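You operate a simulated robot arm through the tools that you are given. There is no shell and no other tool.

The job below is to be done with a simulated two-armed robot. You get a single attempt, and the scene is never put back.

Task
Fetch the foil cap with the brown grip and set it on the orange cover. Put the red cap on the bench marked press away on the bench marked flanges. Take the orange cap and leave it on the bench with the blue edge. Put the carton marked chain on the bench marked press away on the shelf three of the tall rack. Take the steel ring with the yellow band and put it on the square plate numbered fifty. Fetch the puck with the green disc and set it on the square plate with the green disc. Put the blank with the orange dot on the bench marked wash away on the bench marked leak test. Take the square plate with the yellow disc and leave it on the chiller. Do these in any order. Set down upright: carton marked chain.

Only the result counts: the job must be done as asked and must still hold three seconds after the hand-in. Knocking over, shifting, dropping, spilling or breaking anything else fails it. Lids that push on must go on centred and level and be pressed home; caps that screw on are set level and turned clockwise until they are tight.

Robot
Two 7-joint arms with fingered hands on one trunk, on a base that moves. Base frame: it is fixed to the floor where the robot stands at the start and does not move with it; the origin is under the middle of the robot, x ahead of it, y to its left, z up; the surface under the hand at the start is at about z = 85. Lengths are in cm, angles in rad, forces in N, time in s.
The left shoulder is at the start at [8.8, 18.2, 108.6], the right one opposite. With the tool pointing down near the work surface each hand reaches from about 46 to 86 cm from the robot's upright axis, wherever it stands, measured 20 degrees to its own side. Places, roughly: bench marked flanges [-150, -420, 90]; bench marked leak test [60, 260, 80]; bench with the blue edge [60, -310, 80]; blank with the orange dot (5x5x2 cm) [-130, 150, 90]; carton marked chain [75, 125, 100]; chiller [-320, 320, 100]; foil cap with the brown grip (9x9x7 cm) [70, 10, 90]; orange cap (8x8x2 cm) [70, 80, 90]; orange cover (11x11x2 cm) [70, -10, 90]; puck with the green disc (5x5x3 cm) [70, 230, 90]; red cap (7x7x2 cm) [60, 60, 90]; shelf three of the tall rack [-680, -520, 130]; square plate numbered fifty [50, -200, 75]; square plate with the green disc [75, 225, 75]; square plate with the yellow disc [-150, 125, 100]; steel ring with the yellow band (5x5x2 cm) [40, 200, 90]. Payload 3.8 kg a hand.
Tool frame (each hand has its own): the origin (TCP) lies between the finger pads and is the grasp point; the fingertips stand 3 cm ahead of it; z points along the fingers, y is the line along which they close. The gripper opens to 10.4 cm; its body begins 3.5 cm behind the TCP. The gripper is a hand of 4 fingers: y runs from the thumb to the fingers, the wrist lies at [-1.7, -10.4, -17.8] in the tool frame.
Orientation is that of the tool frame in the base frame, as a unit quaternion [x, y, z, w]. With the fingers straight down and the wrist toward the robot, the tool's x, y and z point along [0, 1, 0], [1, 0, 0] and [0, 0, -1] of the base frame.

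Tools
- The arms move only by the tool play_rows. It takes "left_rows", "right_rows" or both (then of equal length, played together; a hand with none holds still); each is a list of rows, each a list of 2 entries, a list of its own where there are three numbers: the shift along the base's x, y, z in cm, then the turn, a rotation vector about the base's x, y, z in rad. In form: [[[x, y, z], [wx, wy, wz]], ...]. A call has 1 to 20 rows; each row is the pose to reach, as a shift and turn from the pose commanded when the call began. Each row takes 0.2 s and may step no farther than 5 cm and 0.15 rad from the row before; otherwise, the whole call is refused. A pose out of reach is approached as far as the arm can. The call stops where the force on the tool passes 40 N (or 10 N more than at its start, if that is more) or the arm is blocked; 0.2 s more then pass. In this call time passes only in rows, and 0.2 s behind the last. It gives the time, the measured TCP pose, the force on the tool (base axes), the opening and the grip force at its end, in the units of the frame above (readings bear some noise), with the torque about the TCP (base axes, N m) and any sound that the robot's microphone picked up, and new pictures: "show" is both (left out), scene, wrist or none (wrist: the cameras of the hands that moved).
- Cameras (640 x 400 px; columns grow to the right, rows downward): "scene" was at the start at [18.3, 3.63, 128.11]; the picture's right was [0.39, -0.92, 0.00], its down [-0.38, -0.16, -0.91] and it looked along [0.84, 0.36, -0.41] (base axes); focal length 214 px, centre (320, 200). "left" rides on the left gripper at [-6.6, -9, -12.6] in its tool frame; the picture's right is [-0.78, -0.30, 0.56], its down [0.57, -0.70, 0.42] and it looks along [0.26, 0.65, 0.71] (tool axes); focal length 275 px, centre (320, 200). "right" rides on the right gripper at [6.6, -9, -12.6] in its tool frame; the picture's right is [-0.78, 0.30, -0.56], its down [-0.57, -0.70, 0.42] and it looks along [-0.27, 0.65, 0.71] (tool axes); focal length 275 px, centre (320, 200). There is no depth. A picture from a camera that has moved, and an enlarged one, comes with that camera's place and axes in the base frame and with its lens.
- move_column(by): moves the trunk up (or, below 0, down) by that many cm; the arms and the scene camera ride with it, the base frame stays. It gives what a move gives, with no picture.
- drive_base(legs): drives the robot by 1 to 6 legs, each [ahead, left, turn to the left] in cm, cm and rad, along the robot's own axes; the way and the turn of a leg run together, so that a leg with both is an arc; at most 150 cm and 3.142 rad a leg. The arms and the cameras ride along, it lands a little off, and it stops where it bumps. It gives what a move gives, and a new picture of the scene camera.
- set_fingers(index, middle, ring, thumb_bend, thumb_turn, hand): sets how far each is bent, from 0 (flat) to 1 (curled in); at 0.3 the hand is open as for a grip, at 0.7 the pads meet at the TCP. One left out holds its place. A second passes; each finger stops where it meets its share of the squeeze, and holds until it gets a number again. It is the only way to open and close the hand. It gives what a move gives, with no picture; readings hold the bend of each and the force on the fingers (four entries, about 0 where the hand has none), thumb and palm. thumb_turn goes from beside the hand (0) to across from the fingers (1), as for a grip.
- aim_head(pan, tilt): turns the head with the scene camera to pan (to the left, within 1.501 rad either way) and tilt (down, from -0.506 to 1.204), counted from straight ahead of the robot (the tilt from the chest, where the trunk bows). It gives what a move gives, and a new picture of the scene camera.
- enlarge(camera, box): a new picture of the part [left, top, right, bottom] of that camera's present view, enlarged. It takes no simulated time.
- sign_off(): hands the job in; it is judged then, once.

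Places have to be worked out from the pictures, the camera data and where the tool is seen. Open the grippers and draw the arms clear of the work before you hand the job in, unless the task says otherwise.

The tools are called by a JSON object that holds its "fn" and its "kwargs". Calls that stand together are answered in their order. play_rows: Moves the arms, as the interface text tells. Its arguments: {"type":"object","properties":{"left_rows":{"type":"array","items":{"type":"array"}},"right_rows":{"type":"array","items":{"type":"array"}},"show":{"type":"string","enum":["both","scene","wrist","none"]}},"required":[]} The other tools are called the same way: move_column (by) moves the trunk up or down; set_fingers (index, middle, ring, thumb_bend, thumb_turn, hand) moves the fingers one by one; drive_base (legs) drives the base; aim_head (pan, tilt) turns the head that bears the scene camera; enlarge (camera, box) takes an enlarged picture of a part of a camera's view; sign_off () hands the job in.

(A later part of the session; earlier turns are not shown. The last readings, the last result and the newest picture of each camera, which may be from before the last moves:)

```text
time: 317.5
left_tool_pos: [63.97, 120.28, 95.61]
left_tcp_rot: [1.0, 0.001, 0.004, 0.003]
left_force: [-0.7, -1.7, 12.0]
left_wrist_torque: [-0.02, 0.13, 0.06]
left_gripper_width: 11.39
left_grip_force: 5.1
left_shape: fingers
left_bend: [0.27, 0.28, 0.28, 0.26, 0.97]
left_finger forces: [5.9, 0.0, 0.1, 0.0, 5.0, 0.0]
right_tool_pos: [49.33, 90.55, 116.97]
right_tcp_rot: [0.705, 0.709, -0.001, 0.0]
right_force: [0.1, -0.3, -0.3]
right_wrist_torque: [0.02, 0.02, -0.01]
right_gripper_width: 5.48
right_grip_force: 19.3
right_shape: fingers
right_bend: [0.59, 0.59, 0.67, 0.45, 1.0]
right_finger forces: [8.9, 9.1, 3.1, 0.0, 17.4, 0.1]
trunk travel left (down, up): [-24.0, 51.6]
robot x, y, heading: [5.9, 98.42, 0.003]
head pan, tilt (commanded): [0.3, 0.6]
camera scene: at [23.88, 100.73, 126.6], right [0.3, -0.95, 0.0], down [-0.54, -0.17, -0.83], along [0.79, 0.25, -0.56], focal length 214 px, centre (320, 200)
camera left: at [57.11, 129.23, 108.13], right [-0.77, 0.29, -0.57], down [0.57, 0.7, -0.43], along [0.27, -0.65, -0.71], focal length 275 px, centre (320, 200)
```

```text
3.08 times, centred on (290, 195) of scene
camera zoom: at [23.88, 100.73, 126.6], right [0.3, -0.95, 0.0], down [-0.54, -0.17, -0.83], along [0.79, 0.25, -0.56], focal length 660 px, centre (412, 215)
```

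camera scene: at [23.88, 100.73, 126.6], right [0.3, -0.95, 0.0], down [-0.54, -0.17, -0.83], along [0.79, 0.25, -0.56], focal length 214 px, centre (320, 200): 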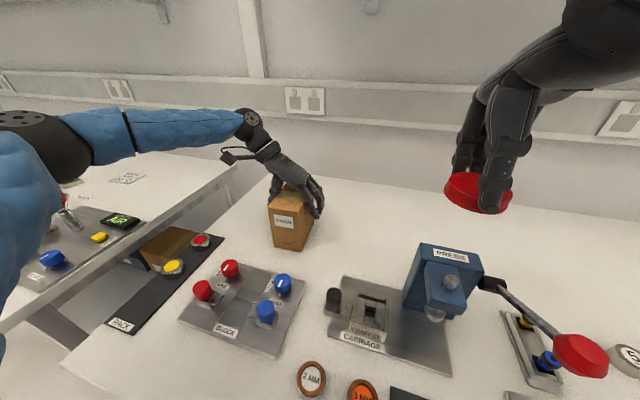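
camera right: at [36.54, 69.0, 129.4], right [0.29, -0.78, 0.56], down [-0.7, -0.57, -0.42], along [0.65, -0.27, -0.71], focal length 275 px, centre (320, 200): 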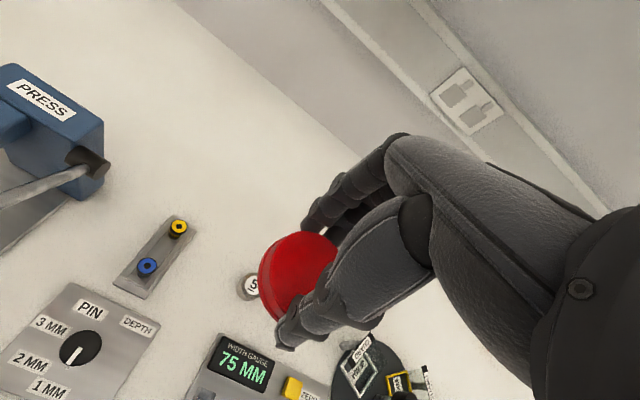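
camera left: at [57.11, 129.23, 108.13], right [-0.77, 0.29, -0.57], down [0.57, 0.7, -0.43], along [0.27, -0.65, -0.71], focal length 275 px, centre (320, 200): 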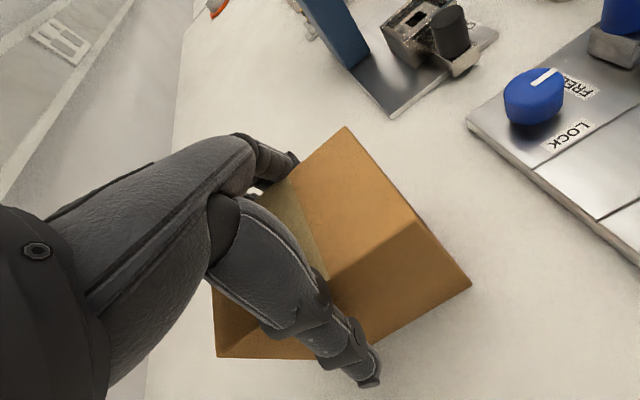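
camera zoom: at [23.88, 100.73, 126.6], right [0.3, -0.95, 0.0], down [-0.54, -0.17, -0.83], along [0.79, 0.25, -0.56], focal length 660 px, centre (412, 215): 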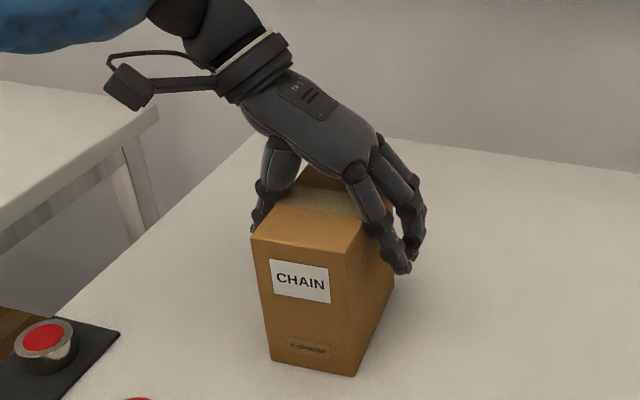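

The carton's top edges touch the insides of the thumb and index (12 N up), so I'm slightly too deep. Raising 1 cm, then closing.

{"fn": "play_rows", "kwargs": {"left_rows": [[[0, 0, 0.6], [0, 0, 0]], [[-0.1, 0.1, 1.2], [0, 0, 0]]], "show": "none"}}

{"fn": "set_fingers", "kwargs": {"hand": "left", "index": 0.7, "middle": 0.7, "ring": 0.7, "thumb_bend": 0.7}}

{"fn": "enlarge", "kwargs": {"camera": "scene", "box": [220, 130, 360, 260]}}

```text
time: 318.1
left_tool_pos: [63.78, 120.56, 96.55]
left_tcp_rot: [1.0, 0.001, 0.002, 0.002]
left_force: [-0.2, -0.8, 1.0]
left_wrist_torque: [0.01, -0.03, 0.02]
left_gripper_width: 11.12
left_grip_force: 0.2
left_shape: fingers
left_bend: [0.28, 0.28, 0.28, 0.26, 0.97]
left_finger forces: [0.0, 0.1, 0.0, 0.1, 0.1, 0.0]
right_tool_pos: [49.4, 90.63, 117.0]
right_tcp_rot: [0.705, 0.71, -0.002, 0.0]
right_force: [0.1, -0.5, 0.3]
right_wrist_torque: [0.0, 0.0, 0.01]
right_gripper_width: 5.51
right_grip_force: 19.3
right_shape: fingers
right_bend: [0.59, 0.59, 0.67, 0.45, 1.0]
right_finger forces: [9.0, 9.1, 3.0, 0.1, 17.4, 0.1]
trunk travel left (down, up): [-24.0, 51.6]
robot x, y, heading: [5.93, 97.91, -0.0]
head pan, tilt (commanded): [0.3, 0.6]
```

```text
time: 319.1
left_tool_pos: [63.72, 120.43, 96.65]
left_tcp_rot: [1.0, 0.001, 0.002, 0.003]
left_force: [-0.9, -2.9, 4.2]
left_wrist_torque: [-0.48, -0.11, -0.09]
left_gripper_width: 7.5
left_grip_force: 40.2
left_shape: fingers
left_bend: [0.33, 0.47, 0.45, 0.57, 0.99]
left_finger forces: [19.1, 10.5, 11.7, 0.0, 40.6, 0.1]
right_tool_pos: [49.43, 90.69, 116.84]
right_tcp_rot: [0.704, 0.71, -0.002, 0.0]
right_force: [0.4, 0.1, 0.1]
right_wrist_torque: [-0.04, 0.02, -0.02]
right_gripper_width: 5.48
right_grip_force: 18.9
right_shape: fingers
right_bend: [0.59, 0.59, 0.67, 0.45, 1.0]
right_finger forces: [9.0, 9.1, 3.0, 0.0, 17.4, 0.1]
trunk travel left (down, up): [-24.0, 51.6]
robot x, y, heading: [6.1, 97.77, 0.003]
head pan, tilt (commanded): [0.3, 0.6]
```

```text
3.08 times, centred on (290, 195) of scene
camera zoom: at [23.88, 100.73, 126.59], right [0.3, -0.95, 0.0], down [-0.54, -0.17, -0.83], along [0.79, 0.25, -0.56], focal length 660 px, centre (412, 215)
```

zoom: 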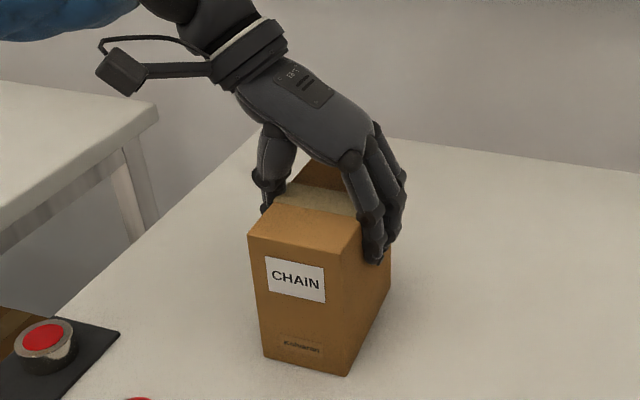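

Strong grip (40 N). Lifting a little to feel the carton's weight.

{"fn": "play_rows", "kwargs": {"left_rows": [[[0, 0, 0.7], [0, 0, 0]], [[0, 0, 1.5], [0, 0, 0]], [[0, 0, 2.5], [0, 0, 0]]]}}

{"fn": "enlarge", "kwargs": {"camera": "scene", "box": [220, 130, 360, 260]}}

```text
time: 319.9
left_tool_pos: [63.64, 120.4, 99.05]
left_tcp_rot: [1.0, 0.001, 0.002, 0.003]
left_force: [-0.2, 0.3, -3.5]
left_wrist_torque: [0.0, 0.03, 0.01]
left_gripper_width: 7.54
left_grip_force: 39.5
left_shape: fingers
left_bend: [0.33, 0.47, 0.45, 0.57, 0.99]
left_finger forces: [18.2, 9.4, 10.5, 0.0, 39.8, 0.0]
right_tool_pos: [49.26, 90.7, 116.93]
right_tcp_rot: [0.704, 0.71, -0.002, 0.0]
right_force: [0.3, -0.9, -0.3]
right_wrist_torque: [0.02, 0.01, 0.03]
right_gripper_width: 5.51
right_grip_force: 19.1
right_shape: fingers
right_bend: [0.59, 0.59, 0.67, 0.45, 1.0]
right_finger forces: [9.1, 9.2, 2.9, 0.0, 17.4, 0.0]
trunk travel left (down, up): [-24.0, 51.6]
robot x, y, heading: [6.0, 98.05, -0.002]
head pan, tilt (commanded): [0.3, 0.6]
camera scene: at [23.88, 100.73, 126.58], right [0.3, -0.95, 0.0], down [-0.54, -0.17, -0.83], along [0.79, 0.25, -0.56], focal length 214 px, centre (320, 200)
camera left: at [56.87, 129.25, 111.64], right [-0.77, 0.29, -0.56], down [0.57, 0.7, -0.42], along [0.27, -0.65, -0.71], focal length 275 px, centre (320, 200)
```

scene: 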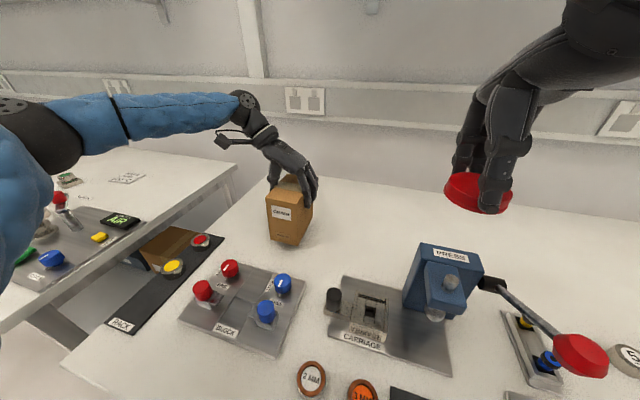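
left: 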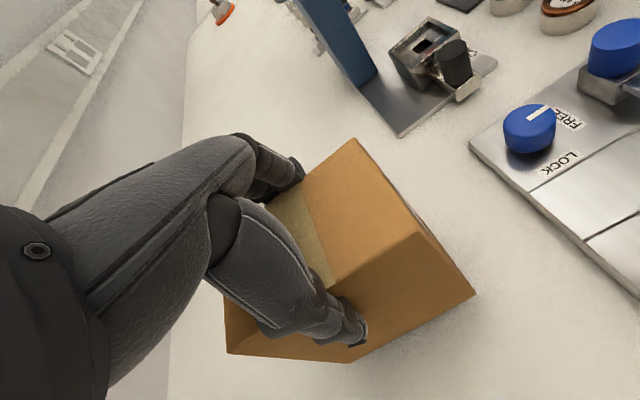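

```text
3.08 times, centred on (290, 195) of scene
camera zoom: at [23.88, 100.73, 126.58], right [0.3, -0.95, 0.0], down [-0.54, -0.17, -0.83], along [0.79, 0.25, -0.56], focal length 660 px, centre (412, 215)
```

zoom: 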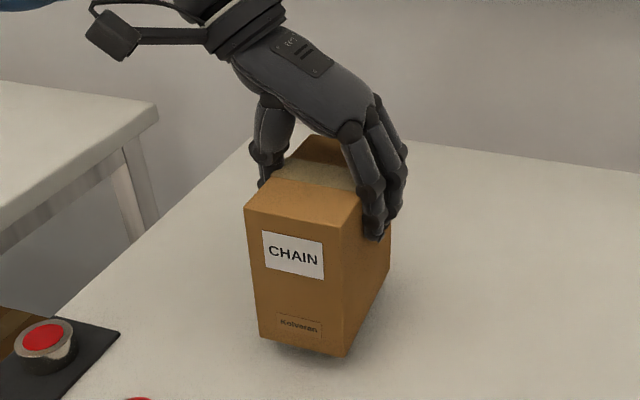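

The carton is light and hangs level. Lifting it high, then rotating the hand back and tucking in.

{"fn": "play_rows", "kwargs": {"left_rows": [[[0, 0, 4], [0, 0, 0]], [[0, 0, 8.5], [0, 0, 0]], [[0, 0, 13], [0, 0, 0]], [[0, 0, 17.5], [0, 0, 0]], [[-1, 0.5, 19.5], [0, 0, 0.143]], [[-2, 1, 20], [0, 0, 0.286]], [[-3, 1.5, 20], [0, 0, 0.429]], [[-4, 2, 20], [0, 0, 0.571]], [[-5, 2.5, 20], [0, 0, 0.714]], [[-6, 3, 20], [0, 0, 0.857]], [[-7, 3.5, 20], [0, 0, 1.0]], [[-8.5, 4, 20], [0, 0, 1.143]], [[-10, 4.5, 20], [0, 0, 1.286]], [[-11.5, 5, 20], [0, 0, 1.429]], [[-13, 5.5, 20], [0, 0, 1.571]]]}}

```text
time: 323.1
left_tool_pos: [50.72, 126.02, 119.14]
left_tcp_rot: [0.706, 0.708, 0.003, 0.002]
left_force: [0.6, 0.0, -3.0]
left_wrist_torque: [-0.01, 0.02, 0.0]
left_gripper_width: 7.51
left_grip_force: 37.4
left_shape: fingers
left_bend: [0.33, 0.47, 0.45, 0.57, 0.99]
left_finger forces: [18.3, 8.9, 10.1, 0.1, 38.5, 0.0]
right_tool_pos: [49.53, 90.7, 116.93]
right_tcp_rot: [0.704, 0.71, -0.002, 0.001]
right_force: [0.5, -0.6, 0.1]
right_wrist_torque: [-0.01, -0.01, -0.03]
right_gripper_width: 5.51
right_grip_force: 19.1
right_shape: fingers
right_bend: [0.59, 0.59, 0.67, 0.45, 1.0]
right_finger forces: [8.9, 8.9, 3.1, 0.0, 17.3, 0.0]
trunk travel left (down, up): [-24.0, 51.6]
robot x, y, heading: [6.1, 98.08, 0.004]
head pan, tilt (commanded): [0.3, 0.6]
camera scene: at [23.88, 100.73, 126.58], right [0.3, -0.95, 0.0], down [-0.54, -0.17, -0.83], along [0.79, 0.25, -0.56], focal length 214 px, centre (320, 200)
camera left: at [41.64, 119.27, 131.72], right [-0.29, -0.78, -0.56], down [-0.7, 0.57, -0.43], along [0.65, 0.27, -0.71], focal length 275 px, centre (320, 200)
```

scene: 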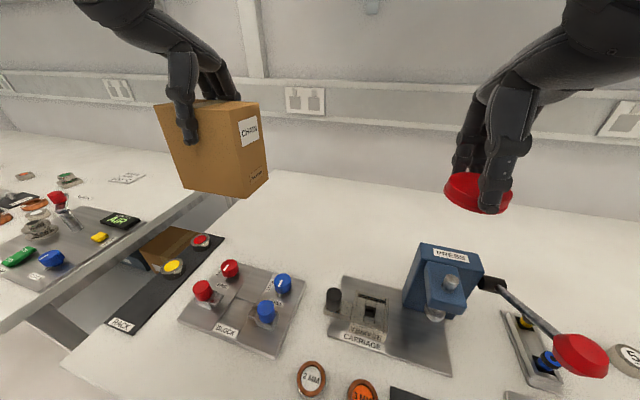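
left: 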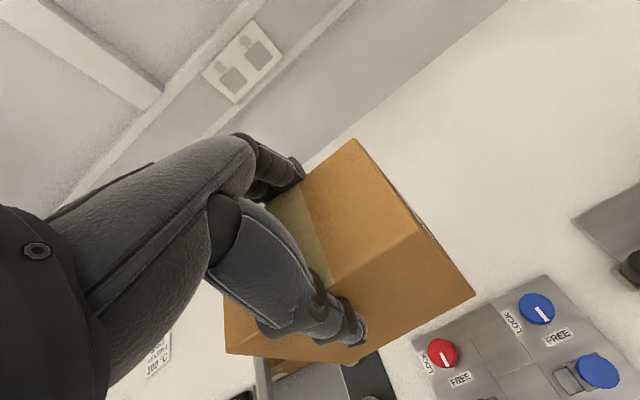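

Both items held. I'll back into the middle of the aisle, turn to face down it (-y), and drive toward the flanges bench.

{"fn": "drive_base", "kwargs": {"legs": [[-50, 0, 0], [0, 0, -1.575]]}}

{"fn": "aim_head", "kwargs": {"pan": 0.0, "tilt": 0.25}}

```text
time: 329.8
left_tool_pos: [-14.76, 53.28, 119.04]
left_tcp_rot: [1.0, 0.008, 0.002, 0.002]
left_force: [-0.1, -0.4, -2.7]
left_wrist_torque: [0.0, -0.03, 0.0]
left_gripper_width: 7.47
left_grip_force: 35.1
left_shape: fingers
left_bend: [0.33, 0.47, 0.46, 0.57, 0.99]
left_finger forces: [16.5, 8.7, 9.7, 0.0, 35.7, 0.1]
right_tool_pos: [-50.15, 54.18, 116.96]
right_tcp_rot: [1.0, 0.011, 0.0, -0.002]
right_force: [0.1, 0.1, -0.3]
right_wrist_torque: [0.04, 0.0, -0.03]
right_gripper_width: 5.48
right_grip_force: 18.8
right_shape: fingers
right_bend: [0.59, 0.59, 0.67, 0.45, 1.0]
right_finger forces: [8.8, 8.8, 2.9, 0.0, 17.0, 0.1]
trunk travel left (down, up): [-24.0, 51.6]
robot x, y, heading: [-43.6, 98.15, -1.555]
head pan, tilt (commanded): [0.3, 0.6]
camera scene: at [-40.44, 79.75, 126.54], right [-0.95, -0.31, 0.0], down [-0.18, 0.54, -0.82], along [0.26, -0.78, -0.57], focal length 214 px, centre (320, 200)
```

scene: 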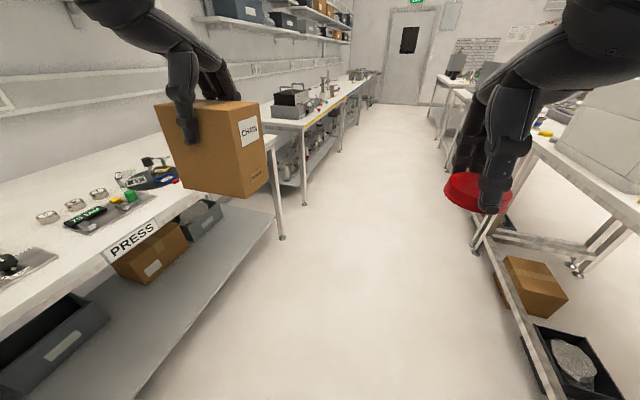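

```text
time: 330.6
left_tool_pos: [-14.77, 53.16, 119.12]
left_tcp_rot: [1.0, 0.007, 0.001, 0.002]
left_force: [0.3, 0.5, -2.9]
left_wrist_torque: [-0.01, 0.02, 0.01]
left_gripper_width: 7.48
left_grip_force: 34.9
left_shape: fingers
left_bend: [0.33, 0.47, 0.46, 0.57, 0.99]
left_finger forces: [16.7, 8.7, 9.7, 0.1, 35.7, 0.1]
right_tool_pos: [-49.98, 54.06, 116.92]
right_tcp_rot: [1.0, 0.01, -0.002, -0.002]
right_force: [-0.6, 0.0, -0.2]
right_wrist_torque: [-0.01, -0.01, 0.05]
right_gripper_width: 5.45
right_grip_force: 18.7
right_shape: fingers
right_bend: [0.59, 0.59, 0.67, 0.45, 1.0]
right_finger forces: [8.9, 8.8, 2.9, 0.0, 17.0, 0.0]
trunk travel left (down, up): [-24.0, 51.6]
robot x, y, heading: [-43.64, 98.08, -1.557]
head pan, tilt (commanded): [0.0, 0.25]
camera scene: at [-43.02, 78.81, 129.75], right [-1.0, -0.02, 0.0], down [0.0, 0.25, -0.97], along [0.02, -0.97, -0.25], focal length 214 px, centre (320, 200)
```

scene: 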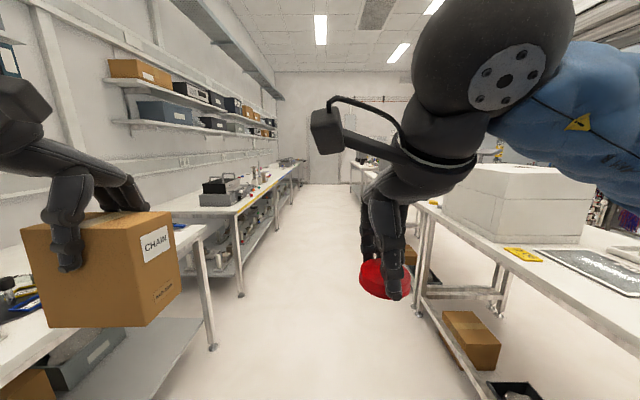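

The aisle is clear ahead. Driving forward 300 cm.

{"fn": "drive_base", "kwargs": {"legs": [[0, 0, -0.014], [150, 0, 0]]}}

{"fn": "drive_base", "kwargs": {"legs": [[150, 0, 0]]}}

```text
time: 338.4
left_tool_pos: [-11.87, -97.86, 119.07]
left_tcp_rot: [1.0, 0.014, 0.002, 0.002]
left_force: [0.3, 0.6, -2.9]
left_wrist_torque: [-0.02, -0.02, -0.01]
left_gripper_width: 7.46
left_grip_force: 35.0
left_shape: fingers
left_bend: [0.33, 0.47, 0.46, 0.57, 0.99]
left_finger forces: [16.7, 8.7, 9.7, 0.0, 35.7, 0.1]
right_tool_pos: [-47.19, -97.35, 116.77]
right_tcp_rot: [1.0, 0.016, 0.0, -0.002]
right_force: [-0.3, -0.1, 0.0]
right_wrist_torque: [0.01, -0.02, 0.0]
right_gripper_width: 5.46
right_grip_force: 18.6
right_shape: fingers
right_bend: [0.59, 0.59, 0.67, 0.45, 1.0]
right_finger forces: [9.0, 8.9, 2.9, 0.0, 17.0, 0.0]
trunk travel left (down, up): [-24.0, 51.6]
robot x, y, heading: [-40.7, -53.2, -1.541]
head pan, tilt (commanded): [0.0, 0.25]
camera scene: at [-40.36, -72.63, 129.76], right [-1.0, -0.03, 0.0], down [-0.01, 0.25, -0.97], along [0.03, -0.97, -0.25], focal length 214 px, centre (320, 200)
```

scene: 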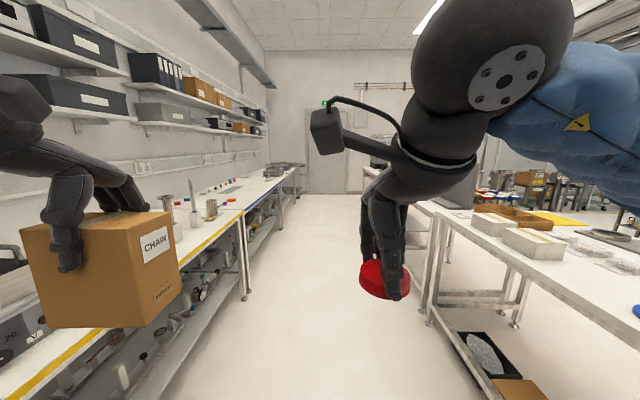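

```text
time: 345.8
left_tool_pos: [-1.27, -245.57, 119.05]
left_tcp_rot: [0.999, 0.04, 0.002, 0.001]
left_force: [-0.2, 0.8, -3.0]
left_wrist_torque: [0.02, 0.02, -0.01]
left_gripper_width: 7.44
left_grip_force: 35.4
left_shape: fingers
left_bend: [0.33, 0.47, 0.46, 0.57, 0.99]
left_finger forces: [16.8, 8.6, 9.7, 0.1, 35.6, 0.0]
right_tool_pos: [-36.68, -247.0, 116.86]
right_tcp_rot: [0.999, 0.044, -0.001, -0.001]
right_force: [-1.2, 0.8, -0.6]
right_wrist_torque: [0.0, -0.01, 0.0]
right_gripper_width: 5.46
right_grip_force: 18.5
right_shape: fingers
right_bend: [0.59, 0.59, 0.67, 0.45, 1.0]
right_finger forces: [8.9, 8.8, 2.9, 0.0, 17.0, 0.0]
trunk travel left (down, up): [-24.0, 51.6]
robot x, y, heading: [-32.65, -202.55, -1.485]
head pan, tilt (commanded): [0.0, 0.25]
camera scene: at [-31.09, -221.92, 129.76], right [-1.0, -0.08, 0.0], down [-0.02, 0.25, -0.97], along [0.08, -0.97, -0.25], focal length 214 px, centre (320, 200)
```

scene: 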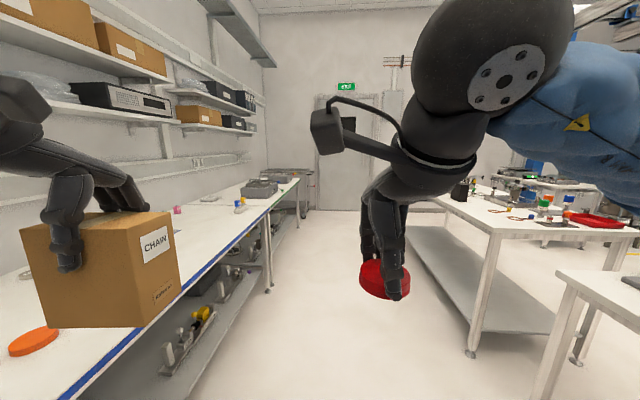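

Drifted slightly left; I'll straighten and look toward the right-hand bench ahead.

{"fn": "drive_base", "kwargs": {"legs": [[0, 0, -0.1], [60, 0, 0]]}}

{"fn": "aim_head", "kwargs": {"pan": -0.75, "tilt": 0.35}}

```text
time: 349.8
left_tool_pos: [-7.19, -309.59, 119.02]
left_tcp_rot: [1.0, -0.012, 0.002, 0.002]
left_force: [0.2, 0.2, -3.8]
left_wrist_torque: [0.02, 0.02, 0.0]
left_gripper_width: 7.45
left_grip_force: 35.4
left_shape: fingers
left_bend: [0.33, 0.47, 0.46, 0.57, 0.99]
left_finger forces: [16.6, 8.7, 9.7, 0.1, 35.6, 0.0]
right_tool_pos: [-42.45, -307.25, 116.75]
right_tcp_rot: [1.0, -0.01, -0.001, -0.003]
right_force: [0.5, 0.6, -0.1]
right_wrist_torque: [0.05, -0.01, 0.04]
right_gripper_width: 5.45
right_grip_force: 18.4
right_shape: fingers
right_bend: [0.59, 0.59, 0.67, 0.45, 1.0]
right_finger forces: [8.9, 8.8, 2.9, 0.0, 17.0, 0.1]
trunk travel left (down, up): [-24.0, 51.6]
robot x, y, heading: [-33.69, -263.43, -1.596]
head pan, tilt (commanded): [0.0, 0.25]
camera scene: at [-34.38, -282.9, 129.75], right [-1.0, 0.02, 0.0], down [0.01, 0.25, -0.97], along [-0.02, -0.97, -0.25], focal length 214 px, centre (320, 200)
```

scene: 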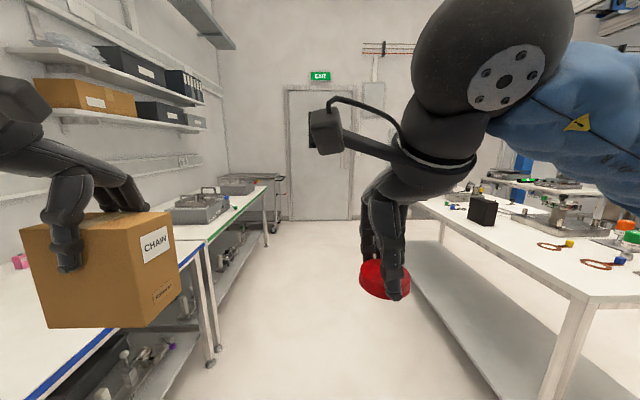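

```text
time: 350.9
left_tool_pos: [-7.12, -309.52, 119.14]
left_tcp_rot: [1.0, -0.012, 0.002, 0.001]
left_force: [-0.4, 0.2, -3.5]
left_wrist_torque: [0.02, 0.01, -0.02]
left_gripper_width: 7.46
left_grip_force: 35.5
left_shape: fingers
left_bend: [0.33, 0.47, 0.46, 0.57, 0.99]
left_finger forces: [16.8, 8.7, 9.6, 0.0, 35.6, 0.1]
right_tool_pos: [-42.48, -307.22, 116.85]
right_tcp_rot: [1.0, -0.01, -0.002, -0.002]
right_force: [-0.1, -0.2, -0.3]
right_wrist_torque: [0.0, 0.01, 0.01]
right_gripper_width: 5.46
right_grip_force: 19.0
right_shape: fingers
right_bend: [0.59, 0.59, 0.67, 0.45, 1.0]
right_finger forces: [8.9, 8.9, 2.8, 0.0, 16.9, 0.0]
trunk travel left (down, up): [-24.0, 51.6]
robot x, y, heading: [-34.01, -263.73, -1.594]
head pan, tilt (commanded): [-0.75, 0.351]
camera scene: at [-40.67, -280.16, 128.82], right [-0.72, 0.7, 0.0], down [0.24, 0.25, -0.94], along [-0.66, -0.67, -0.34], focal length 214 px, centre (320, 200)
```

scene: 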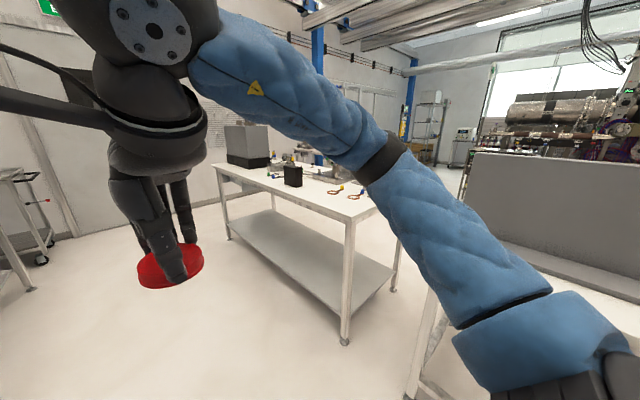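

The flanges bench spans y -337…-514 with its front at x≈-118. Driving on to y≈-418 and turning right to face it.

{"fn": "drive_base", "kwargs": {"legs": [[0, 0, -0.03], [150, 0, 0], [0, 0, -1.53]]}}

{"fn": "aim_head", "kwargs": {"pan": 0.0, "tilt": 0.5}}

```text
time: 362.5
left_tool_pos: [-84.6, -441.09, 119.09]
left_tcp_rot: [-0.702, 0.712, 0.001, -0.002]
left_force: [0.0, -0.5, -3.8]
left_wrist_torque: [0.01, -0.01, -0.03]
left_gripper_width: 7.44
left_grip_force: 33.8
left_shape: fingers
left_bend: [0.34, 0.47, 0.46, 0.57, 0.99]
left_finger forces: [15.8, 8.4, 9.4, 0.0, 34.1, 0.1]
right_tool_pos: [-82.68, -405.73, 116.82]
right_tcp_rot: [-0.704, 0.71, -0.001, 0.002]
right_force: [-0.2, -0.4, -0.1]
right_wrist_torque: [-0.01, -0.05, 0.04]
right_gripper_width: 5.42
right_grip_force: 18.5
right_shape: fingers
right_bend: [0.59, 0.59, 0.67, 0.45, 1.0]
right_finger forces: [8.9, 8.6, 2.9, 0.0, 16.6, 0.1]
trunk travel left (down, up): [-24.0, 51.6]
robot x, y, heading: [-39.18, -413.78, 3.125]
head pan, tilt (commanded): [-0.75, 0.351]
camera scene: at [-55.69, -407.26, 128.82], right [0.69, 0.72, 0.0], down [0.25, -0.24, -0.94], along [-0.68, 0.65, -0.34], focal length 214 px, centre (320, 200)
```

scene: 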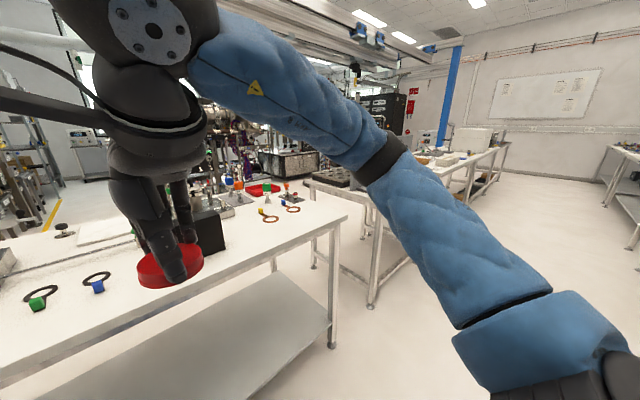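

```text
time: 363.6
left_tool_pos: [-84.64, -440.99, 119.16]
left_tcp_rot: [-0.702, 0.712, 0.001, -0.002]
left_force: [-0.4, 0.2, -2.9]
left_wrist_torque: [-0.04, 0.0, 0.0]
left_gripper_width: 7.4
left_grip_force: 34.2
left_shape: fingers
left_bend: [0.34, 0.47, 0.46, 0.57, 0.99]
left_finger forces: [15.9, 8.3, 9.4, 0.0, 34.0, 0.0]
right_tool_pos: [-82.67, -405.78, 116.91]
right_tcp_rot: [-0.704, 0.711, -0.001, 0.002]
right_force: [-0.4, 0.5, 0.2]
right_wrist_torque: [0.0, 0.02, 0.0]
right_gripper_width: 5.43
right_grip_force: 18.8
right_shape: fingers
right_bend: [0.59, 0.59, 0.67, 0.45, 1.0]
right_finger forces: [8.8, 8.5, 3.0, 0.0, 16.6, 0.0]
trunk travel left (down, up): [-24.0, 51.6]
robot x, y, heading: [-39.04, -413.54, 3.132]
head pan, tilt (commanded): [0.0, 0.499]
camera scene: at [-58.05, -413.59, 127.45], right [0.01, 1.0, 0.0], down [0.48, -0.01, -0.88], along [-0.88, 0.01, -0.48], focal length 214 px, centre (320, 200)
```

scene: 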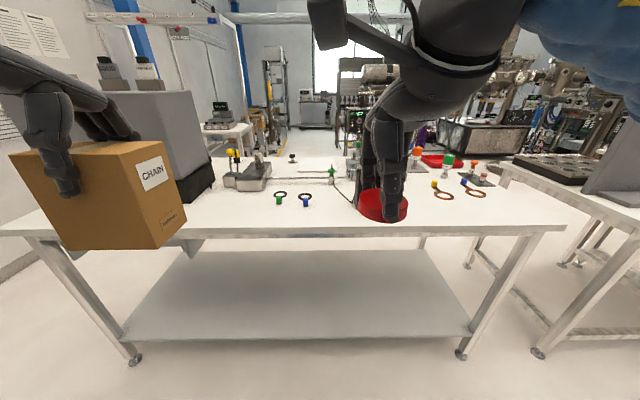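

I can see the tall metal rack far behind. I'll enlarge the bench's contents and look for its marking.

{"fn": "enlarge", "kwargs": {"camera": "scene", "box": [200, 120, 560, 260]}}

{"fn": "enlarge", "kwargs": {"camera": "scene", "box": [240, 20, 340, 160]}}

```text
1.78 times, centred on (380, 190) of scene
camera zoom: at [-58.05, -413.59, 127.45], right [0.01, 1.0, 0.0], down [0.48, -0.01, -0.88], along [-0.88, 0.01, -0.48], focal length 381 px, centre (213, 218)
```

zoom: 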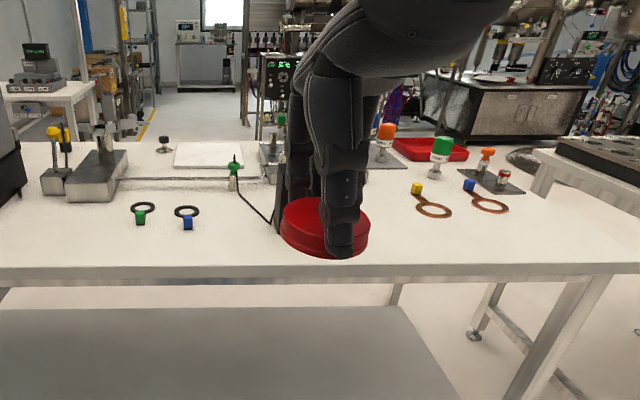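

```text
2.86 times, centred on (290, 90) of scene
camera zoom: at [-58.05, -413.59, 127.45], right [0.01, 1.0, 0.0], down [0.48, -0.01, -0.88], along [-0.88, 0.01, -0.48], focal length 613 px, centre (406, 514)
```

zoom: 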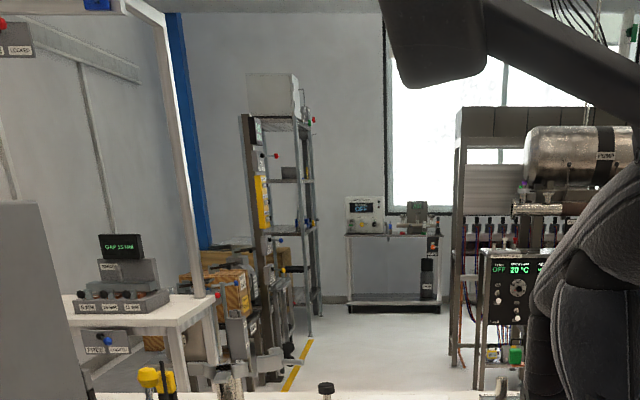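

The tall rack stands in the distance. For the red cap, the front of this bench around (-126, -408) is clear. I'll drive forward 32 cm to work there.

{"fn": "drive_base", "kwargs": {"legs": [[32, 0, 0.012]]}}

{"fn": "aim_head", "kwargs": {"pan": -0.1, "tilt": 0.75}}

{"fn": "enlarge", "kwargs": {"camera": "right", "box": [0, 0, 640, 400]}}

```text
time: 365.8
left_tool_pos: [-116.69, -440.8, 119.05]
left_tcp_rot: [-0.702, 0.712, 0.0, -0.002]
left_force: [-0.2, -0.4, -3.3]
left_wrist_torque: [0.02, 0.0, -0.02]
left_gripper_width: 7.42
left_grip_force: 34.0
left_shape: fingers
left_bend: [0.34, 0.47, 0.46, 0.57, 0.99]
left_finger forces: [16.0, 8.5, 9.4, 0.0, 34.1, 0.1]
right_tool_pos: [-114.97, -405.46, 116.86]
right_tcp_rot: [-0.705, 0.709, -0.001, 0.002]
right_force: [-0.9, -0.4, 0.2]
right_wrist_torque: [0.02, -0.06, -0.02]
right_gripper_width: 5.46
right_grip_force: 18.6
right_shape: fingers
right_bend: [0.59, 0.59, 0.67, 0.45, 1.0]
right_finger forces: [8.8, 8.6, 3.0, 0.0, 16.6, 0.0]
trunk travel left (down, up): [-24.0, 51.6]
robot x, y, heading: [-71.23, -413.32, 3.13]
head pan, tilt (commanded): [0.0, 0.499]
camera scene: at [-90.29, -413.25, 127.43], right [0.01, 1.0, 0.0], down [0.48, -0.01, -0.88], along [-0.88, 0.01, -0.48], focal length 214 px, centre (320, 200)
```

scene: 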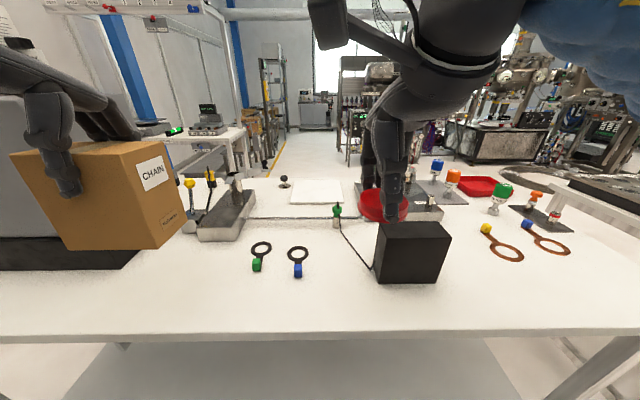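

```text
time: 366.5
left_tool_pos: [-116.71, -440.76, 119.02]
left_tcp_rot: [-0.703, 0.711, -0.001, -0.002]
left_force: [0.8, -0.3, -4.1]
left_wrist_torque: [0.0, -0.01, -0.01]
left_gripper_width: 7.4
left_grip_force: 33.7
left_shape: fingers
left_bend: [0.34, 0.47, 0.46, 0.57, 0.99]
left_finger forces: [16.0, 8.5, 9.5, 0.0, 34.2, 0.1]
right_tool_pos: [-114.82, -405.52, 116.79]
right_tcp_rot: [-0.704, 0.71, 0.0, 0.002]
right_force: [-0.7, 0.5, -0.4]
right_wrist_torque: [0.03, -0.02, -0.01]
right_gripper_width: 5.44
right_grip_force: 18.9
right_shape: fingers
right_bend: [0.59, 0.59, 0.67, 0.45, 1.0]
right_finger forces: [8.8, 8.6, 3.0, 0.0, 16.6, 0.0]
trunk travel left (down, up): [-24.0, 51.6]
robot x, y, heading: [-70.79, -413.22, 3.134]
head pan, tilt (commanded): [-0.099, 0.75]
camera scene: at [-89.33, -412.44, 125.26], right [0.11, 0.99, 0.0], down [0.68, -0.07, -0.73], along [-0.73, 0.08, -0.68], focal length 214 px, centre (320, 200)
```

scene: 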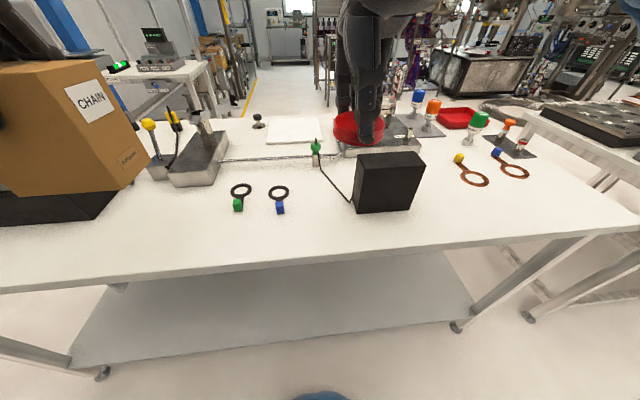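

```text
1.00 times, centred on (320, 200) of right (not enlarged: the box is as wide or as high as the picture)
camera zoom: at [-105.9, -412.13, 129.35], right [-0.29, 0.78, 0.56], down [0.71, 0.57, -0.42], along [-0.64, 0.27, -0.72], focal length 275 px, centre (320, 200)
```

zoom: 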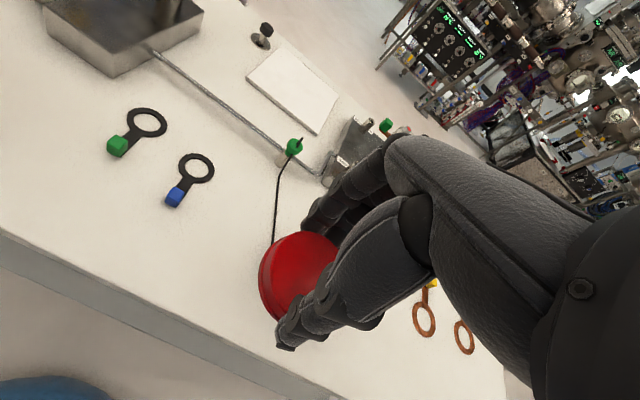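

Triangulation puts this bench's surface at about z≈89; blue clip at (-125, -417.7), black box front at (-123, -400…-388). I'll set the cap between them, at about (-120.5, -409), lowering carefully.

{"fn": "play_rows", "kwargs": {"right_rows": [[[-3.3, -1.8, 0], [0, 0, 0]], [[-6.6, -3.5, 0], [0, 0, 0]], [[-6.6, -3.5, -4], [0, 0, 0]], [[-6.6, -3.5, -8], [0, 0, 0]], [[-6.6, -3.5, -12], [0, 0, 0]], [[-6.6, -3.5, -16], [0, 0, 0]], [[-6.6, -3.5, -19], [0, 0, 0]]]}}

{"fn": "enlarge", "kwargs": {"camera": "scene", "box": [220, 130, 440, 270]}}

```text
time: 368.1
left_tool_pos: [-116.88, -440.75, 119.07]
left_tcp_rot: [-0.703, 0.711, 0.0, -0.002]
left_force: [-0.8, 0.5, -2.9]
left_wrist_torque: [0.01, -0.01, 0.03]
left_gripper_width: 7.4
left_grip_force: 34.0
left_shape: fingers
left_bend: [0.34, 0.47, 0.46, 0.57, 0.99]
left_finger forces: [15.9, 8.4, 9.3, 0.0, 34.2, 0.0]
right_tool_pos: [-121.69, -409.33, 97.64]
right_tcp_rot: [-0.705, 0.709, -0.001, 0.001]
right_force: [0.3, 0.8, -0.6]
right_wrist_torque: [0.0, 0.04, -0.05]
right_gripper_width: 5.43
right_grip_force: 18.2
right_shape: fingers
right_bend: [0.59, 0.59, 0.67, 0.45, 1.0]
right_finger forces: [8.7, 8.5, 3.1, 0.0, 16.4, 0.0]
trunk travel left (down, up): [-24.0, 51.6]
robot x, y, heading: [-71.44, -413.49, 3.133]
head pan, tilt (commanded): [-0.099, 0.75]
camera scene: at [-89.35, -412.42, 125.25], right [0.11, 0.99, 0.0], down [0.68, -0.08, -0.73], along [-0.73, 0.08, -0.68], focal length 214 px, centre (320, 200)
camera right: at [-112.69, -416.0, 110.15], right [-0.29, 0.78, 0.56], down [0.71, 0.57, -0.42], along [-0.64, 0.27, -0.71], focal length 275 px, centre (320, 200)
```

scene: 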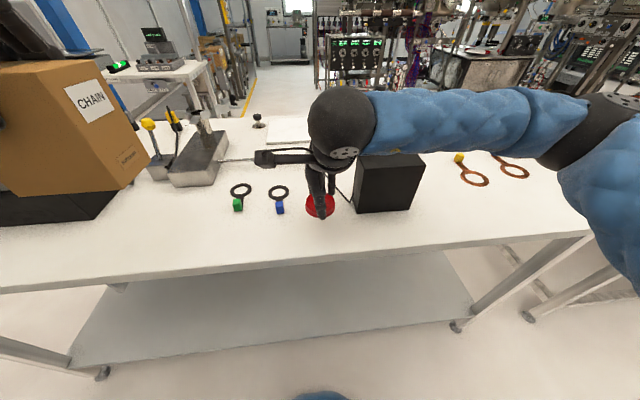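
right: 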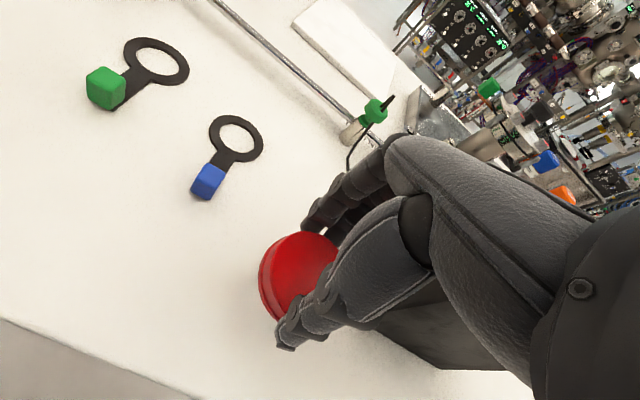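

```text
2.86 times, centred on (330, 200) of scene
camera zoom: at [-89.35, -412.42, 125.25], right [0.11, 0.99, 0.0], down [0.68, -0.08, -0.73], along [-0.73, 0.08, -0.68], focal length 613 px, centre (291, 200)
```

zoom: 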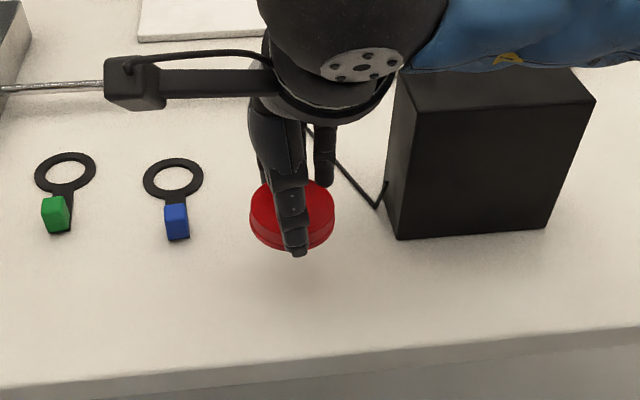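

Clear all around. Lowering in small steps until contact.

{"fn": "play_rows", "kwargs": {"right_rows": [[[0, 0, -1.5], [0, 0, 0]], [[0, 0, -3], [0, 0, 0]]], "show": "none"}}

{"fn": "play_rows", "kwargs": {"right_rows": [[[0, 0, -0.3], [0, 0, 0]], [[0, 0, -0.6], [0, 0, 0]], [[0, 0, -0.9], [0, 0, 0]]], "show": "none"}}

```text
time: 368.7
left_tool_pos: [-116.66, -440.72, 119.09]
left_tcp_rot: [-0.702, 0.712, 0.0, -0.003]
left_force: [0.1, -0.4, -3.6]
left_wrist_torque: [0.02, -0.01, 0.01]
left_gripper_width: 7.41
left_grip_force: 34.5
left_shape: fingers
left_bend: [0.34, 0.47, 0.46, 0.57, 0.99]
left_finger forces: [16.0, 8.4, 9.3, 0.0, 34.3, 0.0]
right_tool_pos: [-121.44, -409.18, 94.83]
right_tcp_rot: [-0.704, 0.71, 0.001, 0.001]
right_force: [-0.2, 1.3, -0.2]
right_wrist_torque: [-0.02, 0.0, -0.04]
right_gripper_width: 5.43
right_grip_force: 18.7
right_shape: fingers
right_bend: [0.59, 0.59, 0.67, 0.45, 1.0]
right_finger forces: [8.8, 8.5, 3.1, 0.0, 16.3, 0.1]
trunk travel left (down, up): [-24.0, 51.6]
robot x, y, heading: [-70.99, -413.6, 3.136]
head pan, tilt (commanded): [-0.099, 0.75]
```

```text
time: 369.5
left_tool_pos: [-116.86, -440.64, 119.07]
left_tcp_rot: [-0.703, 0.712, 0.0, -0.002]
left_force: [-0.2, -0.2, -4.2]
left_wrist_torque: [0.0, 0.04, -0.01]
left_gripper_width: 7.39
left_grip_force: 34.1
left_shape: fingers
left_bend: [0.34, 0.47, 0.46, 0.57, 0.99]
left_finger forces: [16.1, 8.4, 9.4, 0.0, 34.2, 0.0]
right_tool_pos: [-121.58, -408.97, 93.97]
right_tcp_rot: [-0.704, 0.711, -0.001, 0.002]
right_force: [0.0, 0.2, -0.6]
right_wrist_torque: [-0.01, -0.01, 0.0]
right_gripper_width: 5.42
right_grip_force: 18.0
right_shape: fingers
right_bend: [0.59, 0.59, 0.67, 0.45, 1.0]
right_finger forces: [8.9, 8.5, 3.1, 0.0, 16.5, 0.0]
trunk travel left (down, up): [-24.0, 51.6]
robot x, y, heading: [-71.18, -413.36, 3.131]
head pan, tilt (commanded): [-0.099, 0.75]
```

No contact at 94.0 yet; continuing.

{"fn": "play_rows", "kwargs": {"right_rows": [[[0, 0, -0.3], [0, 0, 0]], [[0, 0, -0.6], [0, 0, 0]], [[0, 0, -0.9], [0, 0, 0]]], "show": "none"}}

{"fn": "play_rows", "kwargs": {"right_rows": [[[0, 0, -0.2], [0, 0, 0]], [[0, 0, -0.4], [0, 0, 0]], [[0, 0, -0.6], [0, 0, 0]]], "show": "none"}}

```text
time: 370.3
left_tool_pos: [-116.73, -440.75, 119.03]
left_tcp_rot: [-0.702, 0.712, 0.001, -0.002]
left_force: [-0.1, -0.5, -3.6]
left_wrist_torque: [0.01, -0.02, -0.01]
left_gripper_width: 7.39
left_grip_force: 34.2
left_shape: fingers
left_bend: [0.34, 0.47, 0.46, 0.57, 0.99]
left_finger forces: [16.1, 8.3, 9.3, 0.0, 34.2, 0.0]
right_tool_pos: [-121.5, -408.94, 92.96]
right_tcp_rot: [-0.704, 0.71, -0.001, 0.002]
right_force: [0.6, -0.6, -0.1]
right_wrist_torque: [0.01, 0.02, 0.0]
right_gripper_width: 5.44
right_grip_force: 18.6
right_shape: fingers
right_bend: [0.59, 0.59, 0.67, 0.45, 1.0]
right_finger forces: [8.8, 8.5, 3.1, 0.0, 16.4, 0.0]
trunk travel left (down, up): [-24.0, 51.6]
robot x, y, heading: [-71.18, -413.67, 3.129]
head pan, tilt (commanded): [-0.099, 0.75]
```

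```text
time: 371.1
left_tool_pos: [-116.87, -440.76, 119.08]
left_tcp_rot: [-0.703, 0.711, 0.001, -0.003]
left_force: [0.2, 0.9, -3.4]
left_wrist_torque: [0.02, 0.02, 0.01]
left_gripper_width: 7.39
left_grip_force: 33.9
left_shape: fingers
left_bend: [0.34, 0.47, 0.46, 0.57, 0.99]
left_finger forces: [16.0, 8.4, 9.4, 0.0, 34.3, 0.0]
right_tool_pos: [-121.4, -409.09, 92.36]
right_tcp_rot: [-0.705, 0.709, -0.001, 0.001]
right_force: [0.3, -0.6, -0.1]
right_wrist_torque: [0.03, 0.03, 0.02]
right_gripper_width: 5.44
right_grip_force: 18.2
right_shape: fingers
right_bend: [0.59, 0.59, 0.67, 0.45, 1.0]
right_finger forces: [8.8, 8.5, 3.2, 0.0, 16.4, 0.0]
trunk travel left (down, up): [-24.0, 51.6]
robot x, y, heading: [-71.26, -413.09, 3.128]
head pan, tilt (commanded): [-0.099, 0.75]
```

Still no contact at 92.4; a few more small steps and a look.

{"fn": "play_rows", "kwargs": {"right_rows": [[[0, 0, -0.2], [0, 0, 0]], [[0, 0, -0.4], [0, 0, 0]], [[0, 0, -0.6], [0, 0, 0]]], "show": "wrist"}}

{"fn": "enlarge", "kwargs": {"camera": "scene", "box": [270, 150, 390, 250]}}

```text
time: 371.9
left_tool_pos: [-116.75, -440.71, 119.06]
left_tcp_rot: [-0.703, 0.712, 0.0, -0.002]
left_force: [-1.1, 0.2, -2.7]
left_wrist_torque: [-0.02, 0.03, -0.02]
left_gripper_width: 7.41
left_grip_force: 34.1
left_shape: fingers
left_bend: [0.34, 0.47, 0.46, 0.57, 0.99]
left_finger forces: [15.9, 8.4, 9.4, 0.0, 34.1, 0.0]
right_tool_pos: [-121.51, -409.03, 91.88]
right_tcp_rot: [-0.705, 0.71, 0.0, 0.001]
right_force: [-0.1, 0.0, 1.2]
right_wrist_torque: [0.06, -0.03, -0.01]
right_gripper_width: 5.42
right_grip_force: 19.3
right_shape: fingers
right_bend: [0.59, 0.59, 0.67, 0.45, 1.0]
right_finger forces: [8.8, 8.5, 4.0, 0.1, 17.1, 0.0]
trunk travel left (down, up): [-24.0, 51.6]
robot x, y, heading: [-71.14, -413.34, 3.128]
head pan, tilt (commanded): [-0.099, 0.75]
camera right: at [-112.56, -415.62, 104.37], right [-0.29, 0.78, 0.56], down [0.71, 0.57, -0.42], along [-0.65, 0.27, -0.71], focal length 275 px, centre (320, 200)
```

right: 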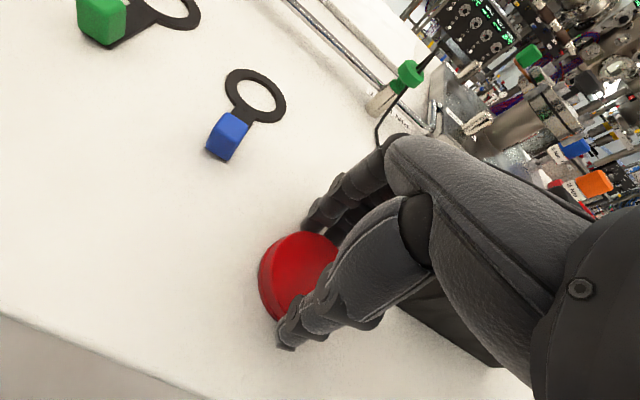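

```text
4.00 times, centred on (330, 200) of scene
camera zoom: at [-89.31, -412.44, 125.26], right [0.11, 0.99, 0.0], down [0.68, -0.07, -0.73], along [-0.73, 0.08, -0.68], focal length 858 px, centre (280, 200)
```

zoom: 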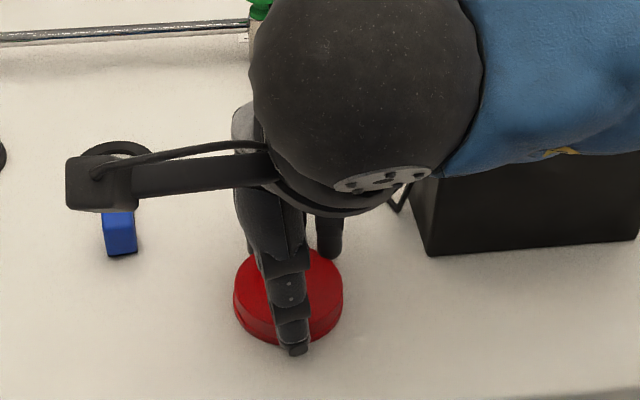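

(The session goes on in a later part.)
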